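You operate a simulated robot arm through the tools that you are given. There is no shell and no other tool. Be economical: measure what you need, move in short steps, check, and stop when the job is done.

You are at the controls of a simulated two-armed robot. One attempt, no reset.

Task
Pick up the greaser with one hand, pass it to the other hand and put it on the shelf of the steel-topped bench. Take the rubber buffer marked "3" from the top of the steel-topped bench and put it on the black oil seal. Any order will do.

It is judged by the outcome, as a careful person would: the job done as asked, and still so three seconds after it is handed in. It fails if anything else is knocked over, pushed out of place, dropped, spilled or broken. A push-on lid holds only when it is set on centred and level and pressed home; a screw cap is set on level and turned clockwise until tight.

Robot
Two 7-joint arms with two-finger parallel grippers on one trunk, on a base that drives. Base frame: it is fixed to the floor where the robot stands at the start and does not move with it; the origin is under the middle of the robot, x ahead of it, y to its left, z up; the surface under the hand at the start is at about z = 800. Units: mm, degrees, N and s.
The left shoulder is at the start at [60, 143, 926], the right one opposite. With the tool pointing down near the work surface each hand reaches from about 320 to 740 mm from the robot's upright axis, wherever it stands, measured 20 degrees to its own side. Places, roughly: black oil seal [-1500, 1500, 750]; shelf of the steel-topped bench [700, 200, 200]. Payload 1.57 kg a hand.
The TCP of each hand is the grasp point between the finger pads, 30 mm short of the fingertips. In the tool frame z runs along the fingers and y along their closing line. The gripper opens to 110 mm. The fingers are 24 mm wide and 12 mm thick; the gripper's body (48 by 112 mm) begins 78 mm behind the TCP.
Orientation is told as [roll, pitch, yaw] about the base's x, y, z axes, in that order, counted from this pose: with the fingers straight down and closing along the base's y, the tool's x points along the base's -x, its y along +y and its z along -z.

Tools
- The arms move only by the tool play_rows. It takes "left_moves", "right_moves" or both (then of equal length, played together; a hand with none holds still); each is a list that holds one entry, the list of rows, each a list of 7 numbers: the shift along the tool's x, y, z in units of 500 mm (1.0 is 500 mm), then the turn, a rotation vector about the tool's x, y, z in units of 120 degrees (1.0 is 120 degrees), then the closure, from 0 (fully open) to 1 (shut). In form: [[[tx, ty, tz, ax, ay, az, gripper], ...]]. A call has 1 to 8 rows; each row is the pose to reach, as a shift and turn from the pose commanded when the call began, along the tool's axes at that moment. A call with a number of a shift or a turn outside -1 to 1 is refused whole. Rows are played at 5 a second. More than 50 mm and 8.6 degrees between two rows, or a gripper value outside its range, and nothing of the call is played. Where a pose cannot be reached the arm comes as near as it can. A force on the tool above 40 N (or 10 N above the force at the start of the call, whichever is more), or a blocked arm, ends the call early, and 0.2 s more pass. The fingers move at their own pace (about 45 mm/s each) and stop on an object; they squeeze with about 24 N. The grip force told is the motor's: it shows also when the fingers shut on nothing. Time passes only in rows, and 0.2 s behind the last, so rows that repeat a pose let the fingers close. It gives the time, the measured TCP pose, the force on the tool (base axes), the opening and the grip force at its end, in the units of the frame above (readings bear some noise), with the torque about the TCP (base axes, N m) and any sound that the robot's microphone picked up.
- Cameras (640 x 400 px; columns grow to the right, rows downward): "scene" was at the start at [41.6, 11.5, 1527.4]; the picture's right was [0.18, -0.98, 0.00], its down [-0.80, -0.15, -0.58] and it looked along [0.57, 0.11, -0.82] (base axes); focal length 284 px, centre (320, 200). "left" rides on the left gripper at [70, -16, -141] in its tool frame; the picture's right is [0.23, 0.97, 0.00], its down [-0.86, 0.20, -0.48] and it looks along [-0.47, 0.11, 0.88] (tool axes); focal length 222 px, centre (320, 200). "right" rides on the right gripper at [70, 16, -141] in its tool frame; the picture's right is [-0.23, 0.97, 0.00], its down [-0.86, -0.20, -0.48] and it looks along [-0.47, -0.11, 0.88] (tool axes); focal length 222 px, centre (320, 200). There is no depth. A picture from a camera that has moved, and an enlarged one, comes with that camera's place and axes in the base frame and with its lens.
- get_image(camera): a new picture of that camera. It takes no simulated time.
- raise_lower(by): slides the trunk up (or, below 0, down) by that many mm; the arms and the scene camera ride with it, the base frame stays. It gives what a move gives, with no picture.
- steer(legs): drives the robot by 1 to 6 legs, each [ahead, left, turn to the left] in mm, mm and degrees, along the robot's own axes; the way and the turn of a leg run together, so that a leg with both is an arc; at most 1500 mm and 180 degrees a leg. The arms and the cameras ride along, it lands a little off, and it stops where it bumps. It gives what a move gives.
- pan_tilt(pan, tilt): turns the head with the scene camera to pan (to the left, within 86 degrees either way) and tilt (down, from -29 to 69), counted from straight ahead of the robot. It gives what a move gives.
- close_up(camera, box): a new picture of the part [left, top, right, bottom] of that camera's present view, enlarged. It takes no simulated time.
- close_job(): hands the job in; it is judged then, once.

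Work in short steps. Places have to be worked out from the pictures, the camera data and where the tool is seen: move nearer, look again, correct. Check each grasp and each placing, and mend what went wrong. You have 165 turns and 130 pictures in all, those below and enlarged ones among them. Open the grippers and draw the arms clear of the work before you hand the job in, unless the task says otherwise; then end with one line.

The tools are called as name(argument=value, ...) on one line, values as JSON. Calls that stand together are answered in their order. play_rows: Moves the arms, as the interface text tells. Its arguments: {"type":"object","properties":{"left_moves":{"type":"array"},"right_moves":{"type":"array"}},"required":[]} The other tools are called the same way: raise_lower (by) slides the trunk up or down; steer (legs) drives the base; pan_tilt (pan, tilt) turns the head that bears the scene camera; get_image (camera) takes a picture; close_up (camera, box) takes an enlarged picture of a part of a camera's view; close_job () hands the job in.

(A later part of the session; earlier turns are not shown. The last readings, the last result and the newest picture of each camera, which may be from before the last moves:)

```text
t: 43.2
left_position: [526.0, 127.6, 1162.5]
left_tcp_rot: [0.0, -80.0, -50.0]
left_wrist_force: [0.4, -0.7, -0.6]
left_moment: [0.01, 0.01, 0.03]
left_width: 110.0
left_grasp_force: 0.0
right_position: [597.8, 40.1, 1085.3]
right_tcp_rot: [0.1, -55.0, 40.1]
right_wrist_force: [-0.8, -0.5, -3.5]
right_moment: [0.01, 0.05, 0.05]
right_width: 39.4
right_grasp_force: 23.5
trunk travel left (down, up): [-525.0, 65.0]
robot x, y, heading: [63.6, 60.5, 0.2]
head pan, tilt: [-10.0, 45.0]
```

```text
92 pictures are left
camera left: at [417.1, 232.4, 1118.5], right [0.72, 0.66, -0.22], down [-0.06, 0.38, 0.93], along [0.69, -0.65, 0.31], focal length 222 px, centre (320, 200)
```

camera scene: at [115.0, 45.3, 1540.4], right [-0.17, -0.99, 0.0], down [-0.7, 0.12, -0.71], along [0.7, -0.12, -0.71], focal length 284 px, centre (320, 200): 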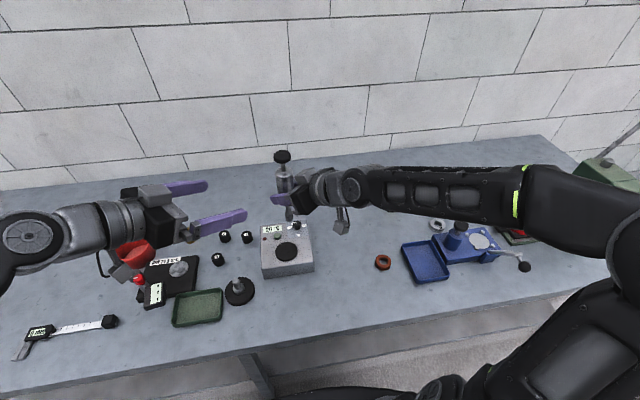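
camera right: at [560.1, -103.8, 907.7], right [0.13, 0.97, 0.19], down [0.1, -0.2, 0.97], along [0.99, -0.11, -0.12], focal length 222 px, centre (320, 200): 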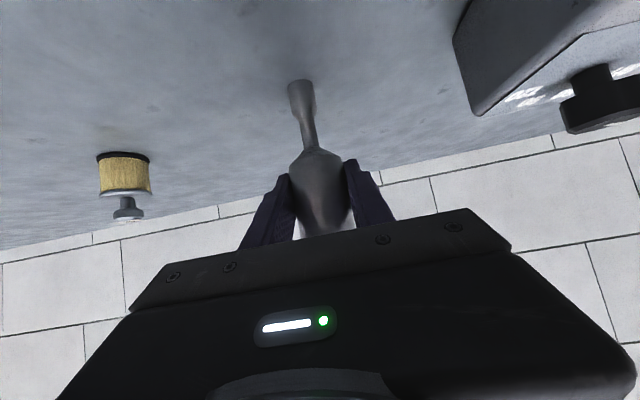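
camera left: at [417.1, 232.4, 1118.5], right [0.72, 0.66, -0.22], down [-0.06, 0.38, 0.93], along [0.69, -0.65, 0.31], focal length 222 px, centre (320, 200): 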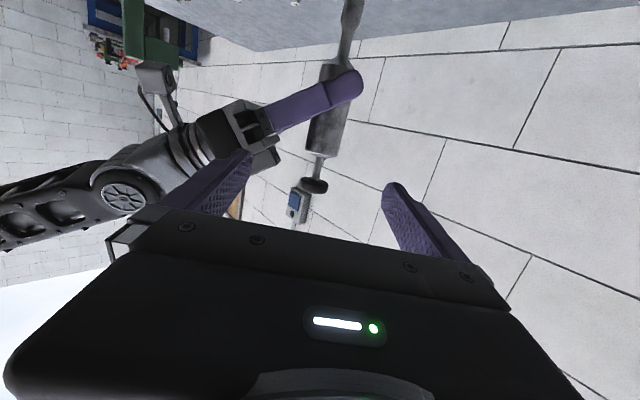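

I preclose the left gripper to ~56 mm, so it clears the right fingers, and then advance over the upper barrel.

play_rows(left_moves=[[[0, 0.002, 0, 0, 0, 0, 0.49], [0, 0.002, 0, 0, 0, 0, 0.49], [0, 0.002, 0.0, 0, 0, 0, 0.49], [0, 0.002, 0.03, 0, 0, 0, 0.49], [0, 0.002, 0.08, 0, 0, 0, 0.49], [0, 0.002, 0.12, 0, 0, 0, 0.49], [0, 0.002, 0.12, 0, 0, 0, 0.49]]])

get_image(camera="left")

close_up(camera="scene", box=[220, 130, 380, 230])

```text
t: 44.8
left_position: [565.6, 84.7, 1152.7]
left_tcp_rot: [-0.2, -80.0, -49.7]
left_wrist_force: [-0.1, -0.5, -1.3]
left_moment: [-0.03, 0.02, 0.02]
left_width: 56.1
left_grasp_force: 0.1
right_position: [598.0, 40.7, 1085.9]
right_tcp_rot: [0.0, -55.0, 40.1]
right_wrist_force: [0.3, -0.1, -3.6]
right_moment: [-0.01, 0.01, 0.03]
right_width: 39.4
right_grasp_force: 23.7
trunk travel left (down, up): [-525.0, 65.0]
robot x, y, heading: [63.8, 56.8, 0.0]
head pan, tilt: [-10.0, 45.0]
```

```text
91 pictures are left
camera left: at [457.1, 188.7, 1108.0], right [0.72, 0.66, -0.22], down [-0.06, 0.38, 0.93], along [0.69, -0.65, 0.31], focal length 222 px, centre (320, 200)
```

left: 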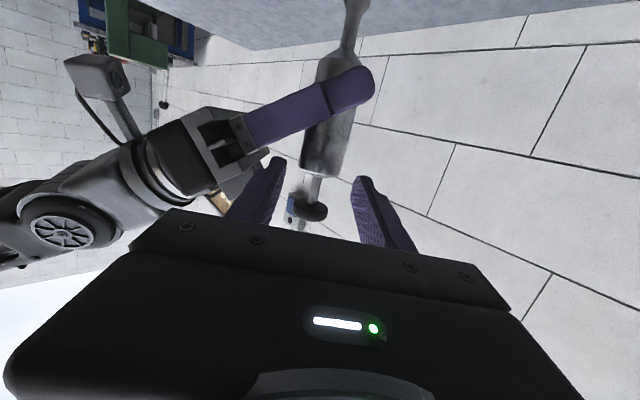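

```text
4.00 times, centred on (300, 180) of scene
camera zoom: at [115.3, 45.5, 1540.3], right [-0.17, -0.99, 0.0], down [-0.7, 0.12, -0.71], along [0.7, -0.12, -0.71], focal length 1138 px, centre (400, 280)
```

zoom: 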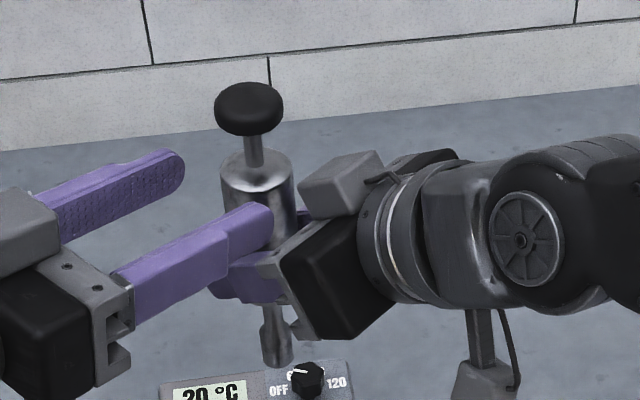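

The right hand's grey block on top is near the left finger's path; I zoom the left camera to judge.

close_up(camera="left", box=[220, 90, 420, 230])

```text
2.86 times, centred on (320, 160) of left
camera zoom: at [457.1, 188.7, 1108.0], right [0.72, 0.66, -0.22], down [-0.06, 0.38, 0.93], along [0.69, -0.65, 0.31], focal length 635 px, centre (320, 314)
```

zoom: 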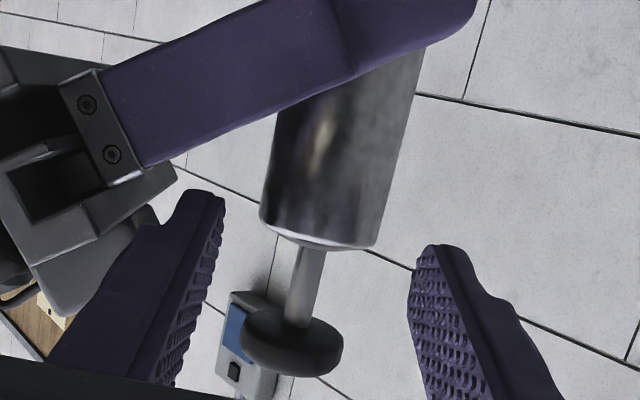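

Margin is thin, so I yaw the left hand another -15° about the barrel (opening the angle to the right hand) and narrow to 50 mm.

play_rows(left_moves=[[[0, 0.013, -0.002, 0.0615, 0, 0.0109, 0.545], [-0.001, 0.026, -0.004, 0.123, 0, 0.0218, 0.545], [-0.001, 0.026, -0.004, 0.123, 0, 0.0218, 0.545]]])

close_up(camera="left", box=[220, 90, 420, 230])

```text
t: 45.6
left_position: [574.5, 93.5, 1152.2]
left_tcp_rot: [0.1, -80.0, -65.0]
left_wrist_force: [0.6, -0.5, 0.7]
left_moment: [0.0, 0.0, -0.01]
left_width: 50.1
left_grasp_force: 0.0
right_position: [598.0, 40.6, 1086.5]
right_tcp_rot: [0.1, -55.0, 40.1]
right_wrist_force: [0.0, -0.7, -4.5]
right_moment: [-0.04, 0.03, 0.0]
right_width: 39.2
right_grasp_force: 23.9
trunk travel left (down, up): [-525.0, 65.0]
robot x, y, heading: [65.1, 60.9, -0.2]
head pan, tilt: [-10.0, 45.0]
```

```text
2.86 times, centred on (320, 160) of left
camera zoom: at [496.7, 223.5, 1108.1], right [0.87, 0.45, -0.22], down [0.04, 0.38, 0.93], along [0.5, -0.81, 0.31], focal length 635 px, centre (320, 314)
```

zoom: 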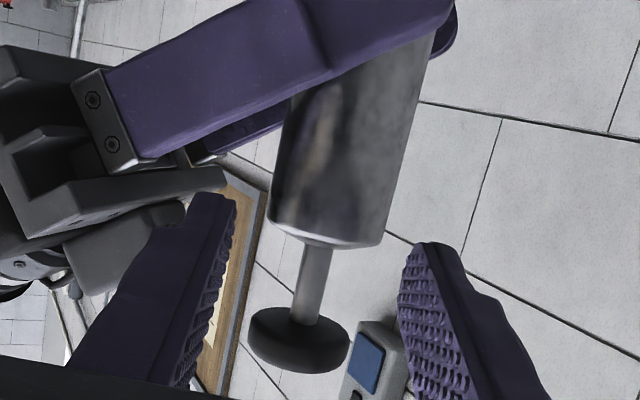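

Good clearance now. Shift 3 mm laterally and advance 50 mm.

play_rows(left_moves=[[[0, 0.006, 0.02, 0, 0, 0, 0.545], [0, 0.006, 0.05, 0, 0, 0, 0.545], [0, 0.006, 0.08, 0, 0, 0, 0.545], [0, 0.006, 0.1, 0, 0, 0, 0.545], [0, 0.006, 0.1, 0, 0, 0, 0.545]]])

close_up(camera="left", box=[220, 90, 420, 230])

close_up(camera="scene", box=[220, 130, 380, 230])

```text
t: 46.8
left_position: [599.2, 49.1, 1142.7]
left_tcp_rot: [0.1, -79.9, -65.1]
left_wrist_force: [1.1, 0.4, 0.7]
left_moment: [-0.01, 0.02, 0.02]
left_width: 50.3
left_grasp_force: 0.0
right_position: [599.0, 39.9, 1085.0]
right_tcp_rot: [0.1, -54.9, 40.1]
right_wrist_force: [0.0, -0.3, -4.4]
right_moment: [0.0, 0.0, 0.0]
right_width: 39.2
right_grasp_force: 24.3
trunk travel left (down, up): [-525.0, 65.0]
robot x, y, heading: [63.7, 62.5, -0.1]
head pan, tilt: [-10.0, 45.0]
```

```text
2.86 times, centred on (320, 160) of left
camera zoom: at [520.1, 179.3, 1099.0], right [0.86, 0.45, -0.22], down [0.04, 0.38, 0.93], along [0.5, -0.81, 0.31], focal length 635 px, centre (320, 314)
```

zoom: 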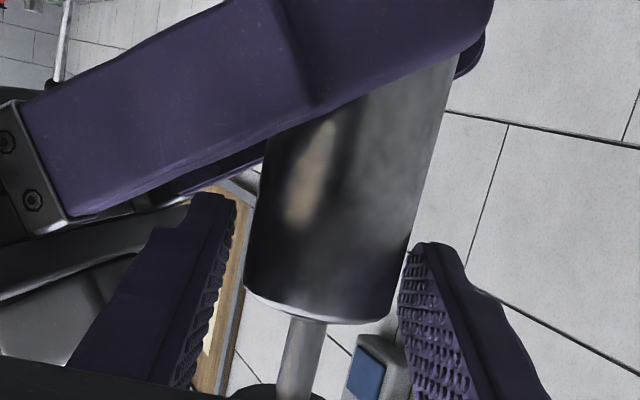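

```text
4.00 times, centred on (300, 180) of scene
camera zoom: at [115.4, 45.4, 1540.3], right [-0.17, -0.99, 0.0], down [-0.7, 0.12, -0.71], along [0.7, -0.12, -0.71], focal length 1138 px, centre (400, 280)
```

zoom: 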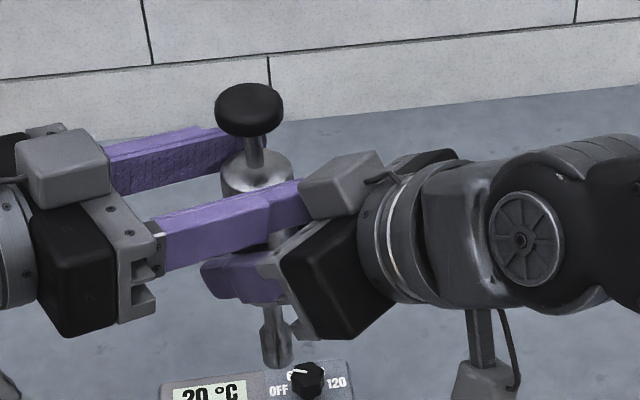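

Barrel lies between the left pads; I close the left hand.

play_rows(left_moves=[[[0, 0, 0, 0, 0, 0, 0.7], [0, 0, 0, 0, 0, 0, 0.85], [0, 0, 0, 0, 0, 0, 1], [0, 0, 0, 0, 0, 0, 1]]])

close_up(camera="scene", box=[220, 130, 380, 230])

```text
t: 47.8
left_position: [597.5, 49.0, 1144.6]
left_tcp_rot: [-0.2, -79.9, -64.7]
left_wrist_force: [-0.4, -1.5, 0.7]
left_moment: [-0.05, 0.25, 0.05]
left_width: 39.5
left_grasp_force: 23.9
right_position: [598.8, 39.5, 1085.6]
right_tcp_rot: [0.0, -55.0, 40.1]
right_wrist_force: [-0.3, 0.8, -4.3]
right_moment: [-0.07, -0.17, -0.05]
right_width: 39.5
right_grasp_force: 24.0
trunk travel left (down, up): [-525.0, 65.0]
robot x, y, heading: [64.0, 58.5, -0.1]
head pan, tilt: [-10.0, 45.0]
```

```text
4.00 times, centred on (300, 180) of scene
camera zoom: at [115.5, 45.3, 1540.3], right [-0.17, -0.99, 0.0], down [-0.7, 0.12, -0.71], along [0.7, -0.12, -0.71], focal length 1138 px, centre (400, 280)
```

zoom: 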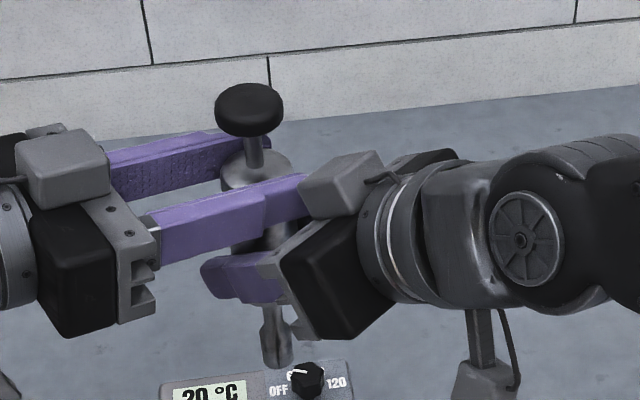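

Both hold it. Right hand opens to ~70 mm, then withdraws horizontally.

play_rows(right_moves=[[[0, 0, 0, 0, 0, 0, 0.36], [0, 0, 0, 0, 0, 0, 0.36], [0, 0, 0, 0, 0, 0, 0.36], [0.0343, 0, -0.0492, 0, 0, 0, 0.36], [0.08, 0, -0.1148, 0, 0, 0, 0.36], [0.1258, 0, -0.1804, 0, 0, 0, 0.36], [0.1716, 0, -0.246, 0, 0, 0, 0.36]]])

get_image(camera="scene")

```text
t: 49.4
left_position: [597.0, 49.4, 1143.9]
left_tcp_rot: [0.3, -80.0, -65.1]
left_wrist_force: [0.1, -0.6, -4.2]
left_moment: [-0.06, -0.02, 0.06]
left_width: 38.0
left_grasp_force: 23.9
right_position: [484.2, -58.7, 1084.9]
right_tcp_rot: [-0.1, -55.1, 40.1]
right_wrist_force: [-0.9, -0.9, 0.2]
right_moment: [0.01, -0.04, 0.02]
right_width: 70.6
right_grasp_force: 0.1
trunk travel left (down, up): [-525.0, 65.0]
robot x, y, heading: [62.5, 61.4, 0.2]
head pan, tilt: [-10.0, 45.0]
```

```text
84 pictures are left
camera scene: at [114.6, 44.2, 1540.4], right [-0.17, -0.99, 0.0], down [-0.7, 0.12, -0.71], along [0.7, -0.12, -0.71], focal length 284 px, centre (320, 200)
```

scene: 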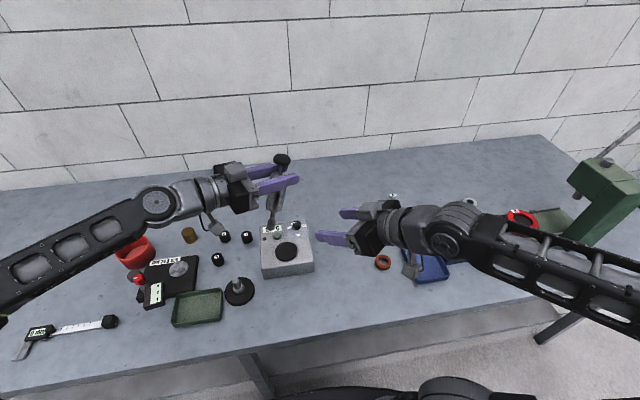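

The left holds it alone (38 mm). I check it is held upright.

close_up(camera="scene", box=[220, 130, 340, 240])

close_up(camera="right", box=[200, 0, 640, 275])

close_up(camera="left", box=[220, 60, 420, 230])

```text
3.64 times, centred on (280, 185) of scene
camera zoom: at [114.6, 44.2, 1540.4], right [-0.17, -0.99, 0.0], down [-0.7, 0.12, -0.71], along [0.7, -0.12, -0.71], focal length 1034 px, centre (466, 254)
```

zoom: 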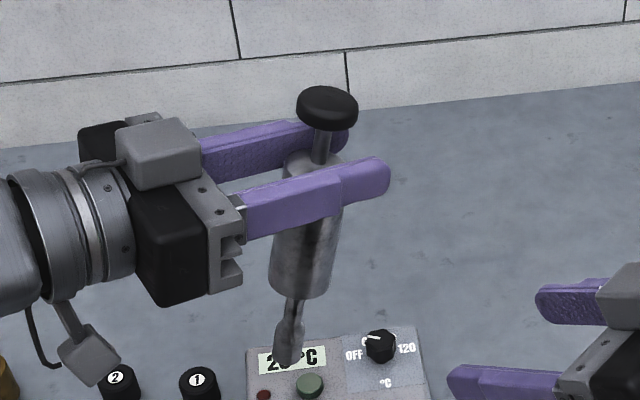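

```text
1.45 times, centred on (420, 138) of right
camera zoom: at [354.5, -146.8, 1108.4], right [-0.53, 0.83, 0.19], down [0.2, -0.09, 0.98], along [0.82, 0.55, -0.12], focal length 323 px, centre (174, 291)
```

zoom: 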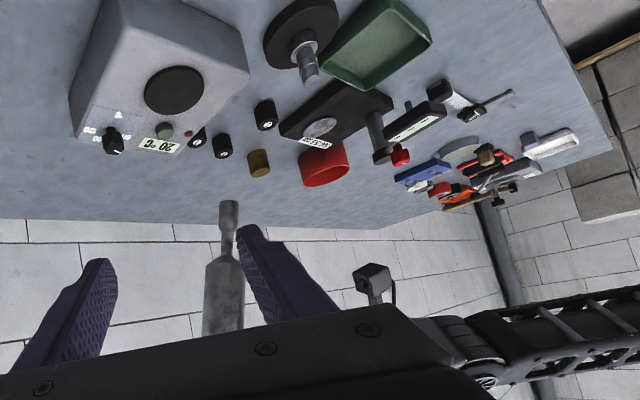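

```text
2.35 times, centred on (320, 145) of left
camera zoom: at [519.4, 178.8, 1099.3], right [0.86, 0.45, -0.22], down [0.04, 0.38, 0.93], along [0.5, -0.81, 0.31], focal length 523 px, centre (320, 329)
```

zoom: 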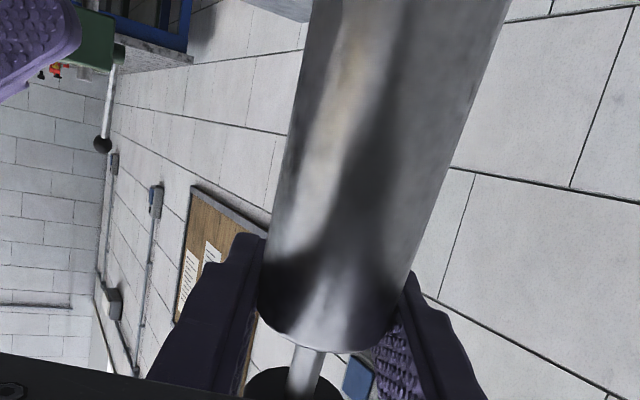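

The greaser is held but pitched ~16° in the grip (foot toward the hand). I'll correct by pitching the hand; first back away from the bench.

steer(legs=[[-550, 0, 0]])

play_rows(left_moves=[[[0, 0, 0, 0, -0.0667, 0, 1], [0, 0, 0, 0, -0.1333, 0, 1], [0, 0, 0, 0, -0.1333, 0, 1]]])

pan_tilt(pan=0, tilt=30)

get_image(camera="scene")

```text
t: 52.5
left_position: [61.4, 50.6, 1143.0]
left_tcp_rot: [0.0, -80.1, -64.5]
left_wrist_force: [-0.3, 0.3, -3.9]
left_moment: [-0.04, 0.0, 0.0]
left_width: 37.9
left_grasp_force: 23.7
right_position: [-49.5, -56.7, 1086.0]
right_tcp_rot: [0.0, -55.0, 40.5]
right_wrist_force: [0.8, 0.2, -0.4]
right_moment: [0.01, -0.02, -0.02]
right_width: 70.4
right_grasp_force: 0.0
trunk travel left (down, up): [-525.0, 65.0]
robot x, y, heading: [-471.4, 62.1, 0.6]
head pan, tilt: [-10.0, 45.0]
```

```text
t: 53.3
left_position: [62.8, 51.0, 1143.6]
left_tcp_rot: [179.7, -84.1, 115.9]
left_wrist_force: [1.1, -0.6, -3.9]
left_moment: [0.01, -0.01, -0.01]
left_width: 38.0
left_grasp_force: 24.7
right_position: [-49.4, -57.4, 1084.8]
right_tcp_rot: [0.0, -55.0, 40.6]
right_wrist_force: [0.8, -1.4, 0.1]
right_moment: [0.01, -0.05, 0.02]
right_width: 70.5
right_grasp_force: 0.0
trunk travel left (down, up): [-525.0, 65.0]
robot x, y, heading: [-472.6, 56.6, 0.3]
head pan, tilt: [-10.0, 45.0]
```

```text
t: 54.0
left_position: [62.7, 51.0, 1141.4]
left_tcp_rot: [-179.9, -84.1, 115.6]
left_wrist_force: [0.4, -0.1, -3.5]
left_moment: [0.01, -0.01, -0.01]
left_width: 38.0
left_grasp_force: 23.9
right_position: [-49.9, -56.2, 1085.2]
right_tcp_rot: [0.0, -55.0, 40.5]
right_wrist_force: [0.5, 0.1, 0.4]
right_moment: [0.0, 0.02, -0.01]
right_width: 70.2
right_grasp_force: 0.0
trunk travel left (down, up): [-525.0, 65.0]
robot x, y, heading: [-471.3, 60.6, 0.7]
head pan, tilt: [0.0, 30.0]
```

```text
80 pictures are left
camera scene: at [-410.2, 56.4, 1562.9], right [0.01, -1.0, 0.0], down [-0.5, -0.01, -0.87], along [0.87, 0.01, -0.5], focal length 284 px, centre (320, 200)
```

scene: 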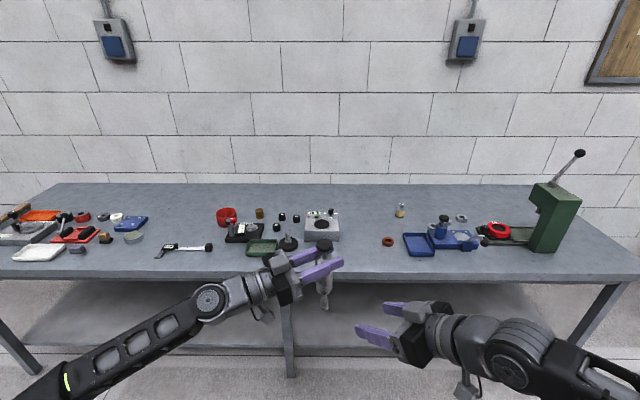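

Shelf is empty. I swing the left hand to point forward (yaw ≈ -5°) in front of its shoulder.

play_rows(left_moves=[[[-0.0035, 0.0116, -0.033, -0.0621, 0, 0.0065, 1], [-0.007, 0.0233, -0.066, -0.1243, 0, 0.013, 1], [-0.0105, 0.0349, -0.099, -0.1864, 0, 0.0195, 1], [-0.014, 0.0465, -0.132, -0.2485, 0, 0.026, 1], [-0.0175, 0.0581, -0.165, -0.3106, 0, 0.0325, 1], [-0.021, 0.0698, -0.198, -0.3728, 0, 0.039, 1], [-0.0245, 0.0814, -0.231, -0.4349, 0, 0.0455, 1], [-0.028, 0.093, -0.264, -0.497, 0, 0.052, 1]]])

get_image(camera="scene")

```text
t: 55.8
left_position: [72.5, 187.0, 1148.1]
left_tcp_rot: [179.7, -84.1, 176.2]
left_wrist_force: [-0.1, 0.6, -2.8]
left_moment: [-0.03, -0.04, -0.02]
left_width: 37.6
left_grasp_force: 23.8
left hand out of reach, approached as far as the arm can: row 6, 7, 8
right_position: [-49.4, -56.7, 1085.9]
right_tcp_rot: [0.0, -55.0, 40.6]
right_wrist_force: [-0.9, 0.0, -0.3]
right_moment: [-0.01, -0.02, 0.01]
right_width: 70.2
right_grasp_force: 0.1
trunk travel left (down, up): [-525.0, 65.0]
robot x, y, heading: [-466.1, 60.6, 0.8]
head pan, tilt: [0.0, 30.0]
```

```text
79 pictures are left
camera scene: at [-410.1, 56.4, 1562.9], right [0.01, -1.0, 0.0], down [-0.5, -0.01, -0.87], along [0.87, 0.01, -0.5], focal length 284 px, centre (320, 200)
```

scene: 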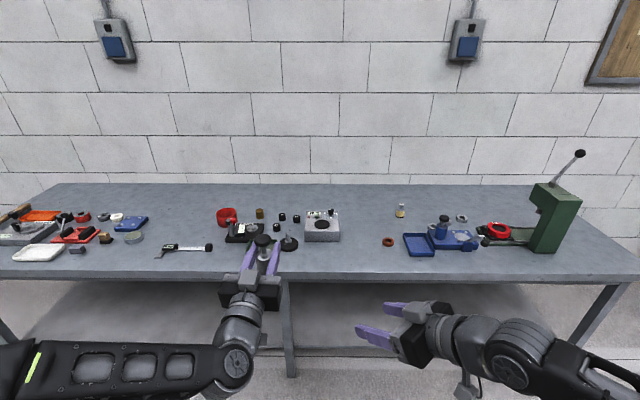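

Check how it sits in the grip via the left camera.

close_up(camera="left", box=[220, 0, 440, 230])

close_up(camera="scene", box=[200, 200, 340, 320])

```text
1.74 times, centred on (330, 115) of left
camera zoom: at [-60.8, 179.2, 1064.5], right [0.1, 0.97, -0.23], down [-0.55, 0.24, 0.8], along [0.83, 0.05, 0.55], focal length 386 px, centre (303, 348)
```

zoom: 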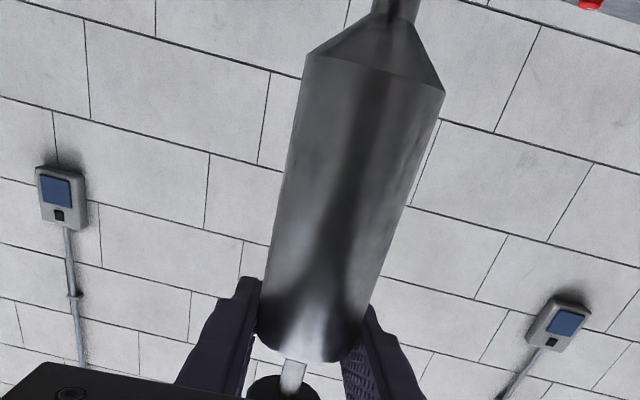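

```text
3.33 times, centred on (270, 260) of scene
camera zoom: at [-410.1, 56.4, 1562.9], right [0.01, -1.0, 0.0], down [-0.5, -0.01, -0.87], along [0.87, 0.01, -0.5], focal length 948 px, centre (487, 0)
```

zoom: 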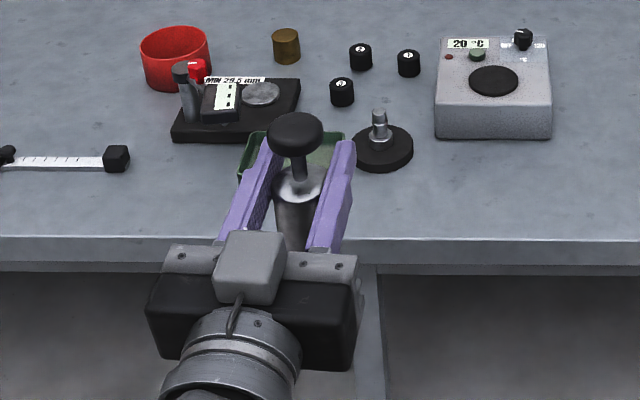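

I look from the right hand's camera to judge the tilt from the side.

get_image(camera="right")

```text
76 pictures are left
camera right: at [-178.5, -146.8, 1108.2], right [-0.53, 0.82, 0.19], down [0.21, -0.09, 0.97], along [0.82, 0.56, -0.12], focal length 222 px, centre (320, 200)
```

right: 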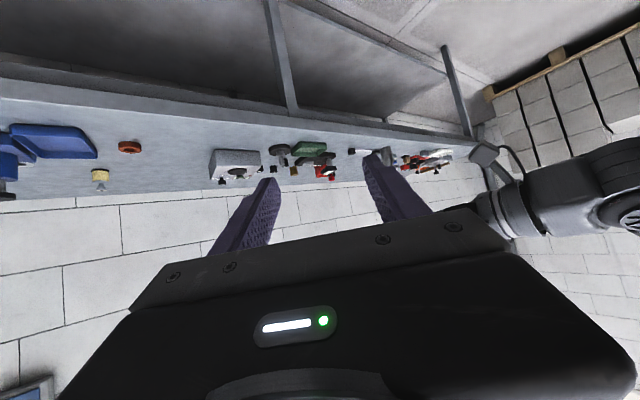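

I raise the right hand for a side view of the greaser.

play_rows(right_moves=[[[-0.037, -0.025, -0.051, 0, 0, 0, 0.36], [-0.075, -0.049, -0.103, 0, 0, 0, 0.36], [-0.112, -0.074, -0.154, 0, 0, 0, 0.36], [-0.15, -0.098, -0.206, 0, 0, 0, 0.36], [-0.187, -0.123, -0.257, 0, 0, 0, 0.36]]])

get_image(camera="right")

```text
t: 57.0
left_position: [73.0, 185.0, 1147.8]
left_tcp_rot: [-180.0, -84.0, 175.6]
left_wrist_force: [0.0, 1.1, -3.8]
left_moment: [0.04, 0.01, -0.02]
left_width: 38.1
left_grasp_force: 24.1
right_position: [-47.9, -137.6, 1236.7]
right_tcp_rot: [0.1, -55.0, 40.5]
right_wrist_force: [-0.1, -0.2, -0.9]
right_moment: [0.0, 0.0, 0.0]
right_width: 70.5
right_grasp_force: 0.1
trunk travel left (down, up): [-525.0, 65.0]
robot x, y, heading: [-472.4, 57.9, 0.5]
head pan, tilt: [0.0, 30.0]
```

```text
75 pictures are left
camera right: at [-177.3, -227.0, 1260.5], right [-0.53, 0.82, 0.19], down [0.21, -0.09, 0.97], along [0.82, 0.56, -0.12], focal length 222 px, centre (320, 200)
```

right: 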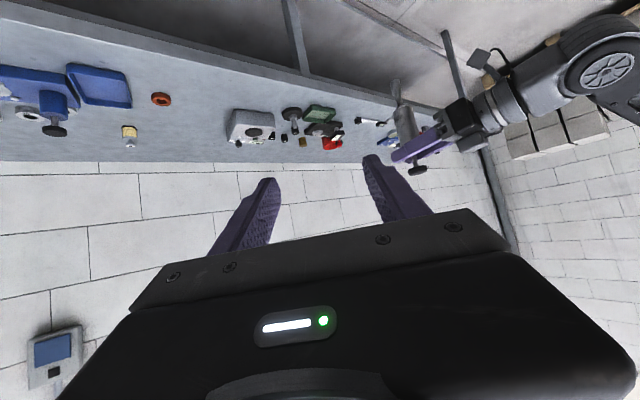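

close_up(camera="right", box=[370, 60, 490, 190])

```text
3.08 times, centred on (430, 125) of right
camera zoom: at [-177.3, -227.0, 1260.5], right [-0.53, 0.82, 0.19], down [0.21, -0.09, 0.97], along [0.82, 0.56, -0.12], focal length 684 px, centre (-18, 431)
```

zoom: 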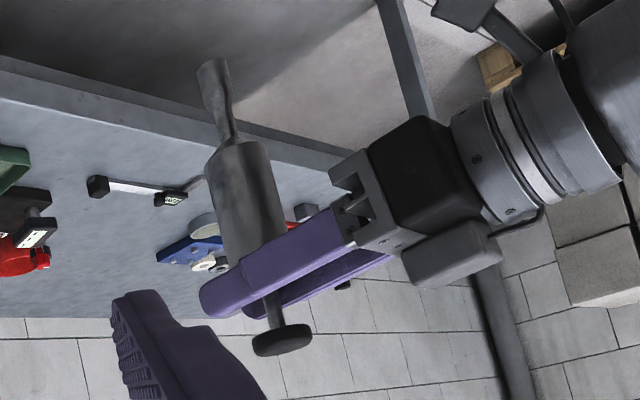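

The greaser is vertical now. I tuck the right hand back and unyaw it.

play_rows(right_moves=[[[0.053, 0.0076, -0.015, 0.0546, 0, 0.0382, 0.36], [0.106, 0.0152, -0.03, 0.1092, 0, 0.0764, 0.36], [0.159, 0.0228, -0.045, 0.1638, 0, 0.1146, 0.36], [0.212, 0.0304, -0.06, 0.2184, 0, 0.1528, 0.36], [0.265, 0.038, -0.075, 0.273, 0, 0.191, 0.36]]])

raise_lower(by=-450)

get_image(camera="scene")

```text
t: 58.2
left_position: [73.0, 185.1, 1148.0]
left_tcp_rot: [-179.7, -84.1, 175.4]
left_wrist_force: [0.9, 0.3, -4.3]
left_moment: [0.0, -0.03, -0.04]
left_width: 37.6
left_grasp_force: 24.7
right_position: [-67.2, -191.9, 1140.2]
right_tcp_rot: [-0.1, -55.0, 0.8]
right_wrist_force: [-0.4, 0.9, 0.8]
right_moment: [-0.01, 0.0, -0.03]
right_width: 70.6
right_grasp_force: 0.0
right hand out of reach, approached as far as the arm can: row 1, 2, 3, 4, 5
trunk travel left (down, up): [-525.0, 65.0]
robot x, y, heading: [-470.7, 58.1, 0.4]
head pan, tilt: [0.0, 30.0]
```

```text
refused: -450 is not a number from -400 to 400
```

```text
73 pictures are left
camera scene: at [-409.6, 57.1, 1562.9], right [0.01, -1.0, 0.0], down [-0.5, -0.01, -0.87], along [0.87, 0.01, -0.5], focal length 284 px, centre (320, 200)
```

scene: 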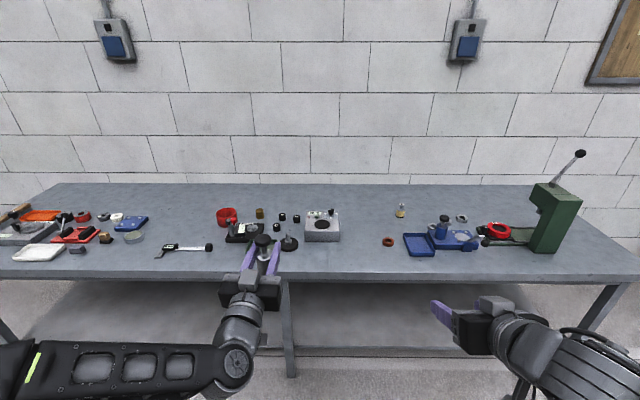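

I fold the right hand fingers-down and back, then lower the trunk in two stages and look.

play_rows(right_moves=[[[0.02, 0, -0.01, 0, 0.0655, 0, 0.36], [0.042, 0, -0.02, 0, 0.131, 0, 0.36], [0.063, 0, -0.03, 0, 0.1964, 0, 0.36], [0.083, 0, -0.04, 0, 0.2619, 0, 0.36], [0.104, 0, -0.049, 0, 0.3274, 0, 0.36], [0.125, 0, -0.059, 0, 0.3929, 0, 0.36], [0.146, 0, -0.069, 0, 0.4583, 0, 0.36]]])

raise_lower(by=-250)

raise_lower(by=-200)

get_image(camera="scene")

```text
t: 59.8
left_position: [73.1, 186.5, 1148.8]
left_tcp_rot: [-179.7, -84.0, 175.4]
left_wrist_force: [0.0, 0.9, -4.1]
left_moment: [0.02, -0.01, -0.02]
left_width: 38.1
left_grasp_force: 23.9
right_position: [-122.6, -182.3, 1071.2]
right_tcp_rot: [-0.1, 0.1, 0.6]
right_wrist_force: [0.0, 0.6, -0.3]
right_moment: [0.0, -0.03, 0.01]
right_width: 70.5
right_grasp_force: 0.1
right hand out of reach, approached as far as the arm can: row 1, 2, 3, 4, 5, 6, 7
trunk travel left (down, up): [-525.0, 65.0]
robot x, y, heading: [-473.2, 60.9, 0.8]
head pan, tilt: [0.0, 30.0]
```

```text
t: 62.4
left_position: [72.5, 185.2, 898.4]
left_tcp_rot: [-179.9, -84.0, 175.5]
left_wrist_force: [-0.2, -0.1, -4.2]
left_moment: [-0.01, -0.04, 0.02]
left_width: 37.8
left_grasp_force: 24.2
right_position: [-121.0, -182.8, 821.7]
right_tcp_rot: [0.1, 0.1, 0.6]
right_wrist_force: [0.2, 0.9, -0.5]
right_moment: [0.03, 0.03, -0.01]
right_width: 70.2
right_grasp_force: 0.2
trunk travel left (down, up): [-275.0, 315.0]
robot x, y, heading: [-471.0, 53.2, 0.9]
head pan, tilt: [0.0, 30.0]
```

```text
t: 64.6
left_position: [71.5, 186.2, 699.8]
left_tcp_rot: [-179.9, -84.0, 175.7]
left_wrist_force: [-0.4, 0.0, -3.7]
left_moment: [0.01, -0.01, -0.03]
left_width: 37.8
left_grasp_force: 23.6
right_position: [-123.3, -182.0, 620.8]
right_tcp_rot: [0.1, 0.0, 0.6]
right_wrist_force: [0.9, -0.2, 1.0]
right_moment: [-0.01, 0.04, 0.0]
right_width: 70.4
right_grasp_force: 0.1
trunk travel left (down, up): [-75.0, 515.0]
robot x, y, heading: [-469.1, 57.3, 0.7]
head pan, tilt: [0.0, 30.0]
```

```text
72 pictures are left
camera scene: at [-410.4, 56.6, 1113.0], right [0.01, -1.0, 0.0], down [-0.5, -0.01, -0.87], along [0.87, 0.01, -0.5], focal length 284 px, centre (320, 200)
```

scene: 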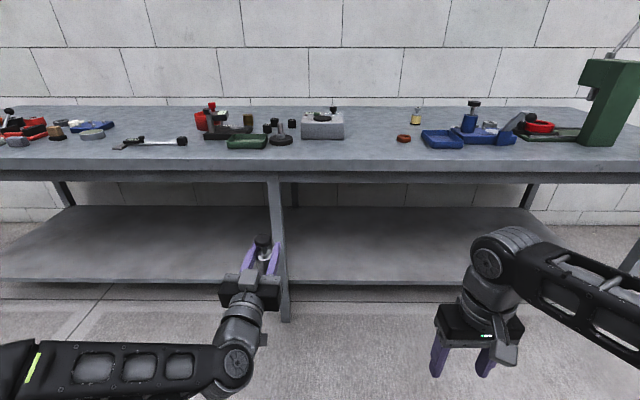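

I strafe right so the hand will pass right of the middle leg, and move the left hand forward and down in free space.

steer(legs=[[0, -120, -0.8]])

play_rows(left_moves=[[[0.011, 0.008, 0.1, 0, 0, 0, 1], [0.022, 0.016, 0.2, 0, 0, 0, 1], [0.1, 0.016, 0.2, 0, 0, 0, 1], [0.19, 0.016, 0.19, 0, 0, 0, 1], [0.28, 0.016, 0.18, 0, 0, 0, 1], [0.37, 0.016, 0.17, 0, 0, 0, 1], [0.46, 0.016, 0.16, 0, 0, 0, 1]]])

```text
t: 65.8
left_position: [75.6, 58.1, 699.2]
left_tcp_rot: [-179.9, -84.0, 174.7]
left_wrist_force: [0.4, 0.7, -3.6]
left_moment: [0.03, -0.02, 0.0]
left_width: 37.9
left_grasp_force: 24.4
right_position: [-124.6, -306.8, 621.1]
right_tcp_rot: [0.0, 0.0, -0.1]
right_wrist_force: [-0.9, 0.3, -0.4]
right_moment: [-0.01, 0.0, 0.0]
right_width: 70.6
right_grasp_force: 0.1
trunk travel left (down, up): [-75.0, 515.0]
robot x, y, heading: [-472.8, -62.4, -0.1]
head pan, tilt: [0.0, 30.0]
```

```text
refused: row 1 steps farther than a row can; nothing moved
```

Row steps were slightly too long; retry with shorter ones.

play_rows(left_moves=[[[0.011, 0.008, 0.09, 0, 0, 0, 1], [0.022, 0.016, 0.18, 0, 0, 0, 1], [0.1, 0.016, 0.2, 0, 0, 0, 1], [0.19, 0.016, 0.19, 0, 0, 0, 1], [0.28, 0.016, 0.18, 0, 0, 0, 1], [0.37, 0.016, 0.17, 0, 0, 0, 1], [0.46, 0.016, 0.16, 0, 0, 0, 1], [0.55, 0.016, 0.15, 0, 0, 0, 1]]])

get_image(camera="scene")

```text
t: 67.6
left_position: [179.0, 55.3, 432.8]
left_tcp_rot: [-179.8, -84.0, 174.8]
left_wrist_force: [-0.2, -0.1, -4.2]
left_moment: [0.01, -0.03, -0.05]
left_width: 37.9
left_grasp_force: 24.7
right_position: [-124.6, -305.3, 622.9]
right_tcp_rot: [0.0, 0.0, -0.1]
right_wrist_force: [0.4, 0.2, -0.4]
right_moment: [-0.01, -0.01, 0.02]
right_width: 70.3
right_grasp_force: 0.1
trunk travel left (down, up): [-75.0, 515.0]
robot x, y, heading: [-476.1, -63.2, 0.2]
head pan, tilt: [0.0, 30.0]
```

```text
71 pictures are left
camera scene: at [-409.9, -63.8, 1113.0], right [0.0, -1.0, 0.0], down [-0.5, 0.0, -0.87], along [0.87, 0.0, -0.5], focal length 284 px, centre (320, 200)
```

scene: 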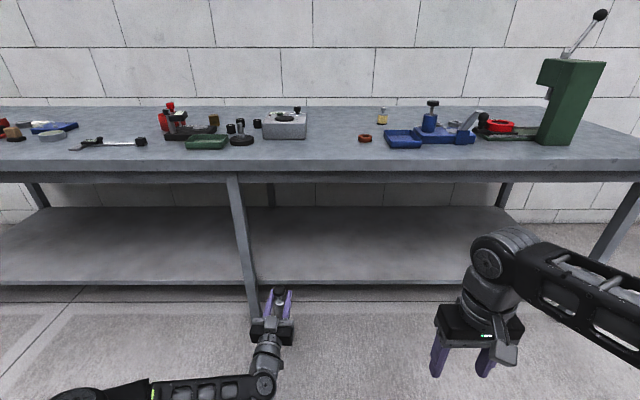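

Clear path. Drive ahead 280 and check.

steer(legs=[[280, 0, 0]])

pan_tilt(pan=10, tilt=45)

get_image(camera="scene")

get_image(camera="left")

```text
t: 69.6
left_position: [461.6, 59.8, 431.9]
left_tcp_rot: [-179.9, -84.0, 175.0]
left_wrist_force: [0.4, -0.3, -4.2]
left_moment: [0.02, 0.0, 0.02]
left_width: 37.8
left_grasp_force: 23.6
right_position: [159.2, -302.9, 621.3]
right_tcp_rot: [0.0, -0.1, 0.2]
right_wrist_force: [-0.4, 0.0, -0.2]
right_moment: [0.03, -0.02, -0.02]
right_width: 70.4
right_grasp_force: 0.1
trunk travel left (down, up): [-75.0, 515.0]
robot x, y, heading: [-188.4, -64.7, 0.4]
head pan, tilt: [0.0, 30.0]
```

```text
t: 70.4
left_position: [460.9, 59.0, 430.8]
left_tcp_rot: [-179.8, -84.1, 175.1]
left_wrist_force: [0.5, -0.7, -3.6]
left_moment: [-0.03, -0.05, -0.01]
left_width: 37.8
left_grasp_force: 23.8
right_position: [159.3, -304.3, 621.5]
right_tcp_rot: [0.0, 0.0, 0.2]
right_wrist_force: [0.1, -0.1, 1.0]
right_moment: [0.0, 0.03, 0.02]
right_width: 70.4
right_grasp_force: 0.1
trunk travel left (down, up): [-75.0, 515.0]
robot x, y, heading: [-187.6, -61.0, 0.2]
head pan, tilt: [10.0, 45.0]
```

```text
70 pictures are left
camera scene: at [-137.1, -49.2, 1090.4], right [0.18, -0.98, 0.0], down [-0.7, -0.12, -0.71], along [0.7, 0.13, -0.71], focal length 284 px, centre (320, 200)
```

scene: 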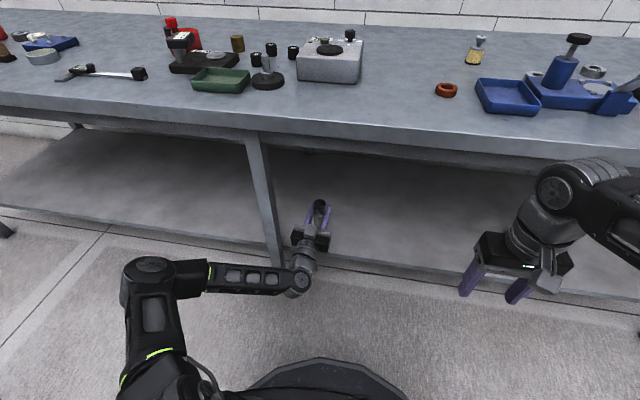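

```text
69 pictures are left
camera left: at [327.7, 55.0, 347.2], right [0.1, 0.97, -0.23], down [-0.55, 0.25, 0.8], along [0.83, 0.04, 0.55], focal length 222 px, centre (320, 200)
```

left: 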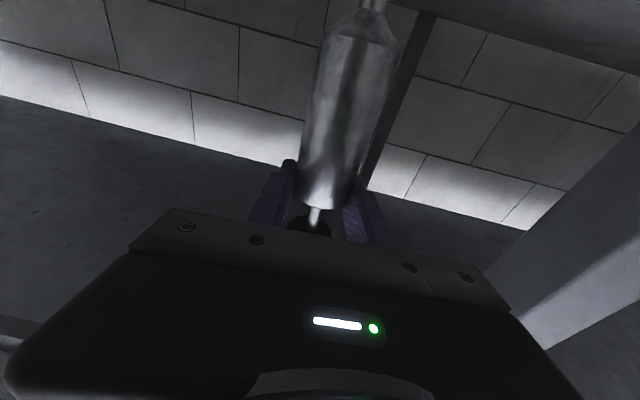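

Clear. Another 110 mm ahead, then lower slowly toward the shelf.

steer(legs=[[110, 0, 0]])

get_image(camera="scene")

close_up(camera="left", box=[200, 0, 520, 220])

```text
t: 71.5
left_position: [571.0, 61.2, 431.9]
left_tcp_rot: [-179.8, -84.0, 175.2]
left_wrist_force: [-0.7, 0.6, -2.7]
left_moment: [0.0, -0.01, -0.01]
left_width: 37.8
left_grasp_force: 23.5
right_position: [269.7, -303.0, 621.8]
right_tcp_rot: [0.0, 0.0, 0.3]
right_wrist_force: [0.0, -0.8, 0.0]
right_moment: [0.05, -0.01, -0.04]
right_width: 70.7
right_grasp_force: 0.1
trunk travel left (down, up): [-75.0, 515.0]
robot x, y, heading: [-77.5, -58.9, 0.4]
head pan, tilt: [10.0, 45.0]
```

```text
68 pictures are left
camera scene: at [-27.4, -48.6, 1090.3], right [0.18, -0.98, 0.0], down [-0.7, -0.13, -0.71], along [0.7, 0.13, -0.71], focal length 284 px, centre (320, 200)
```

scene: 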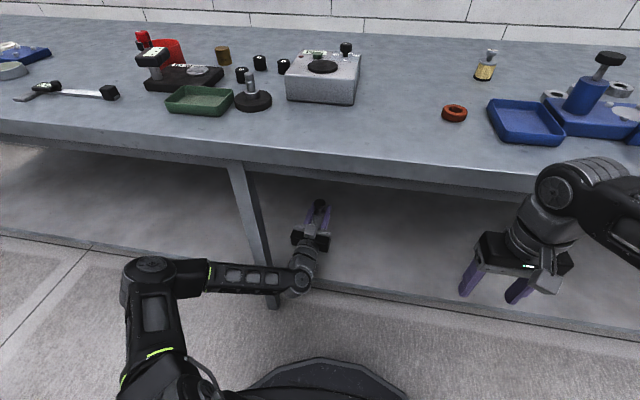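

```text
1.82 times, centred on (360, 110) of left
camera zoom: at [437.3, 56.2, 347.3], right [0.1, 0.97, -0.23], down [-0.55, 0.25, 0.8], along [0.83, 0.04, 0.55], focal length 404 px, centre (247, 364)
```

zoom: 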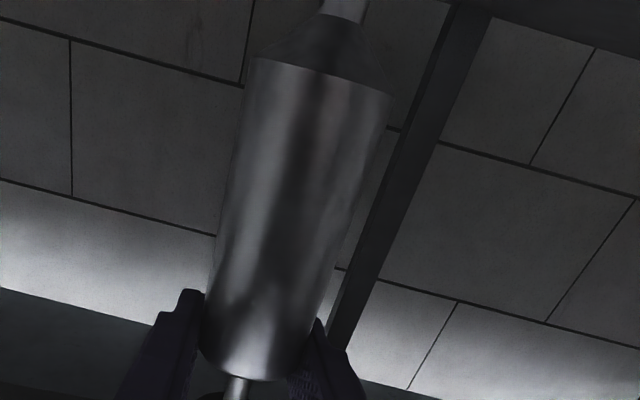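

Lower 55 mm first.

play_rows(left_moves=[[[0.03, 0, -0.003, 0, 0, 0, 1], [0.06, 0, -0.006, 0, 0, 0, 1], [0.09, 0, -0.009, 0, 0, 0, 1], [0.11, 0, -0.0115, 0, 0, 0, 1], [0.11, 0, -0.0115, 0, 0, 0, 1]]])

close_up(camera="scene", box=[270, 190, 370, 280])

get_image(camera="right")

```text
t: 72.8
left_position: [561.5, 82.5, 392.1]
left_tcp_rot: [-180.0, -84.2, 175.1]
left_wrist_force: [-0.3, -0.2, -4.3]
left_moment: [0.01, -0.01, 0.04]
left_width: 38.1
left_grasp_force: 24.4
left hand out of reach, approached as far as the arm can: row 1, 2, 3, 4, 5
right_position: [270.2, -302.5, 622.2]
right_tcp_rot: [0.0, 0.1, 0.3]
right_wrist_force: [-1.3, -0.6, -0.2]
right_moment: [0.0, -0.06, -0.02]
right_width: 70.3
right_grasp_force: 0.1
trunk travel left (down, up): [-75.0, 515.0]
robot x, y, heading: [-79.5, -63.0, 0.1]
head pan, tilt: [10.0, 45.0]
```

```text
4.44 times, centred on (320, 235) of scene
camera zoom: at [-27.3, -48.5, 1090.3], right [0.18, -0.98, 0.0], down [-0.7, -0.13, -0.71], along [0.7, 0.13, -0.71], focal length 1264 px, centre (320, 44)
```

zoom: 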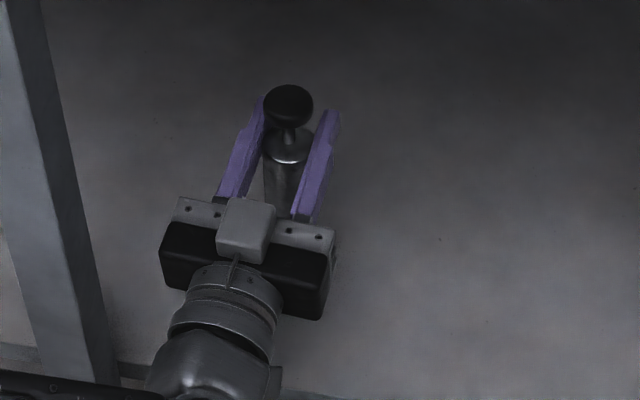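

```text
65 pictures are left
camera right: at [199.1, -287.8, 762.3], right [0.22, 0.97, 0.0], down [0.86, -0.2, 0.48], along [0.47, -0.11, -0.88], focal length 222 px, centre (320, 200)
```

right: 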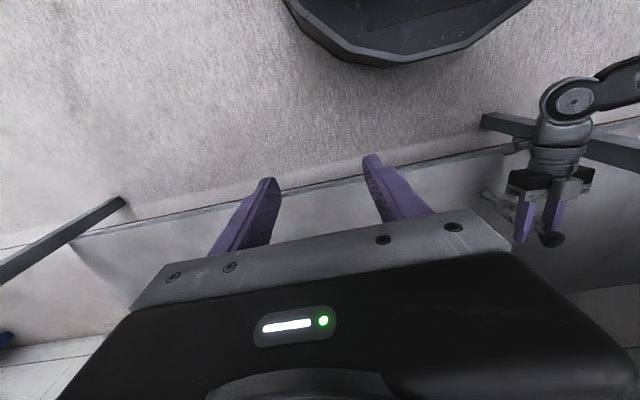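

The arm is at its low limit, so I use the trunk for the rest: 25 mm first.

raise_lower(by=-25)

close_up(camera="right", box=[470, 140, 610, 260])

```text
t: 73.5
left_position: [561.0, 81.7, 369.9]
left_tcp_rot: [179.6, -83.7, 175.6]
left_wrist_force: [2.1, 1.4, 18.1]
left_moment: [0.07, -0.12, -0.01]
left_width: 37.4
left_grasp_force: 24.4
right_position: [268.2, -303.3, 596.4]
right_tcp_rot: [0.1, -0.1, 0.3]
right_wrist_force: [1.1, 0.4, 0.5]
right_moment: [0.03, -0.03, 0.01]
right_width: 70.3
right_grasp_force: 0.1
trunk travel left (down, up): [-50.0, 540.0]
robot x, y, heading: [-78.6, -57.9, 0.5]
head pan, tilt: [10.0, 45.0]
```

```text
3.33 times, centred on (540, 200) of right
camera zoom: at [198.1, -288.0, 737.9], right [0.22, 0.97, 0.0], down [0.86, -0.2, 0.48], along [0.47, -0.11, -0.88], focal length 740 px, centre (-413, 200)
```

zoom: 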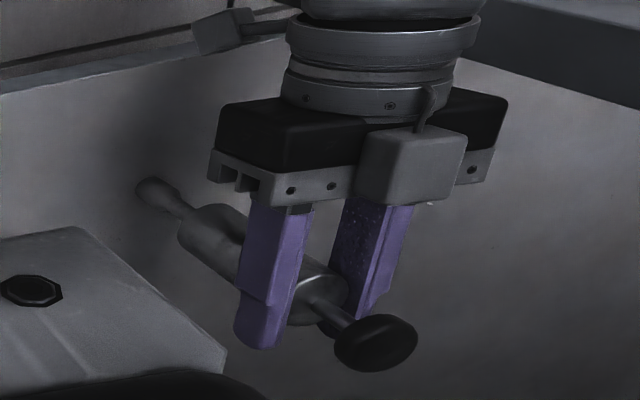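

Contact at TCP z≈370 (≈22 N on the shelf), greaser looks vertical. I relieve 2 mm and look from the scene camera.

raise_lower(by=2)

close_up(camera="left", box=[200, 0, 520, 220])

```text
t: 74.0
left_position: [560.6, 83.2, 367.8]
left_tcp_rot: [179.8, -84.1, 175.3]
left_wrist_force: [2.9, 0.1, 12.4]
left_moment: [0.03, -0.38, 0.02]
left_width: 37.6
left_grasp_force: 24.1
right_position: [268.4, -303.3, 599.5]
right_tcp_rot: [0.0, -0.1, 0.4]
right_wrist_force: [0.0, -0.3, -0.5]
right_moment: [0.0, -0.03, 0.03]
right_width: 70.2
right_grasp_force: 0.0
trunk travel left (down, up): [-52.0, 538.0]
robot x, y, heading: [-76.6, -60.2, 0.0]
head pan, tilt: [10.0, 45.0]
```

```text
1.82 times, centred on (360, 110) of left
camera zoom: at [427.2, 76.9, 285.1], right [0.1, 0.97, -0.23], down [-0.55, 0.25, 0.8], along [0.83, 0.04, 0.55], focal length 404 px, centre (247, 364)
```

zoom: 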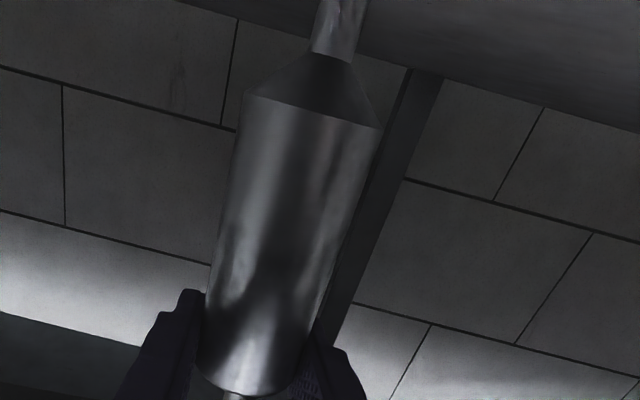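

Nearly vertical (~2°). I open just slightly (to 46 mm) so it settles between the fingers.

play_rows(left_moves=[[[0, 0, 0, 0, 0, 0, 0.6], [0, 0, 0, 0, 0, 0, 0.58], [0, 0, 0, 0, 0, 0, 0.58]]])

close_up(camera="left", box=[200, 0, 520, 220])

close_up(camera="right", box=[470, 140, 610, 260])

```text
t: 74.8
left_position: [561.5, 82.1, 368.4]
left_tcp_rot: [-180.0, -84.2, 175.2]
left_wrist_force: [0.4, -0.3, -0.2]
left_moment: [0.01, 0.02, 0.0]
left_width: 46.0
left_grasp_force: 0.1
right_position: [268.8, -303.0, 597.5]
right_tcp_rot: [0.0, 0.1, 0.3]
right_wrist_force: [-0.5, 0.3, 0.0]
right_moment: [0.03, 0.02, 0.01]
right_width: 70.4
right_grasp_force: 0.0
trunk travel left (down, up): [-52.0, 538.0]
robot x, y, heading: [-78.7, -61.7, 0.2]
head pan, tilt: [10.0, 45.0]
```

```text
1.82 times, centred on (360, 110) of left
camera zoom: at [427.1, 76.9, 284.4], right [0.1, 0.97, -0.23], down [-0.54, 0.25, 0.8], along [0.83, 0.04, 0.55], focal length 404 px, centre (247, 364)
```

zoom: 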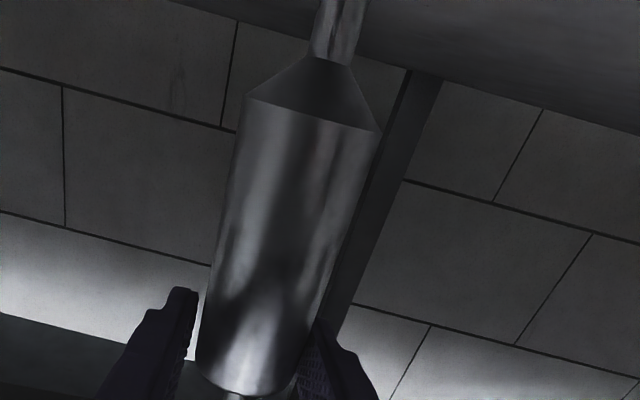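

```text
3.33 times, centred on (540, 200) of right
camera zoom: at [198.9, -287.8, 739.3], right [0.22, 0.97, 0.0], down [0.86, -0.2, 0.48], along [0.47, -0.11, -0.88], focal length 740 px, centre (-413, 200)
```

zoom: 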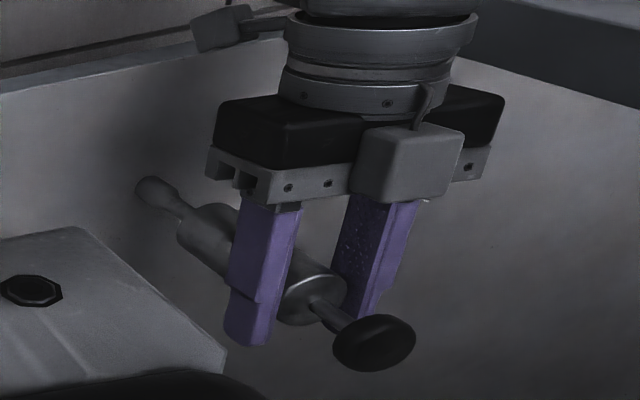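

It has settled near vertical. Opening further and re-checking.

play_rows(left_moves=[[[0, 0, 0, 0, 0, 0, 0.5], [0, 0, 0, 0, 0, 0, 0.3], [0, 0, 0, 0, 0, 0, 0.2], [0, 0, 0, 0, 0, 0, 0.2]]])

close_up(camera="left", box=[200, 0, 520, 220])

```text
t: 75.8
left_position: [561.3, 82.4, 368.7]
left_tcp_rot: [-180.0, -84.1, 175.1]
left_wrist_force: [-0.3, 0.1, 0.1]
left_moment: [-0.01, -0.03, 0.0]
left_width: 87.9
left_grasp_force: 0.1
right_position: [269.3, -302.6, 597.5]
right_tcp_rot: [0.1, 0.0, 0.3]
right_wrist_force: [-0.7, 0.4, 0.3]
right_moment: [0.0, -0.02, -0.02]
right_width: 70.7
right_grasp_force: 0.1
trunk travel left (down, up): [-52.0, 538.0]
robot x, y, heading: [-78.4, -64.5, 0.1]
head pan, tilt: [10.0, 45.0]
```

```text
1.82 times, centred on (360, 110) of left
camera zoom: at [427.3, 77.0, 284.6], right [0.1, 0.97, -0.23], down [-0.54, 0.25, 0.8], along [0.83, 0.04, 0.55], focal length 404 px, centre (247, 364)
```

zoom: 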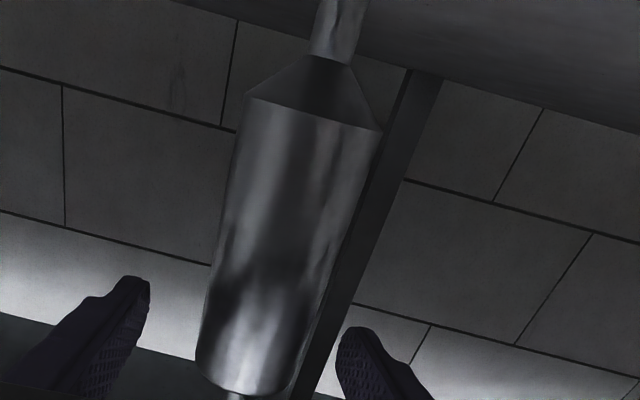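

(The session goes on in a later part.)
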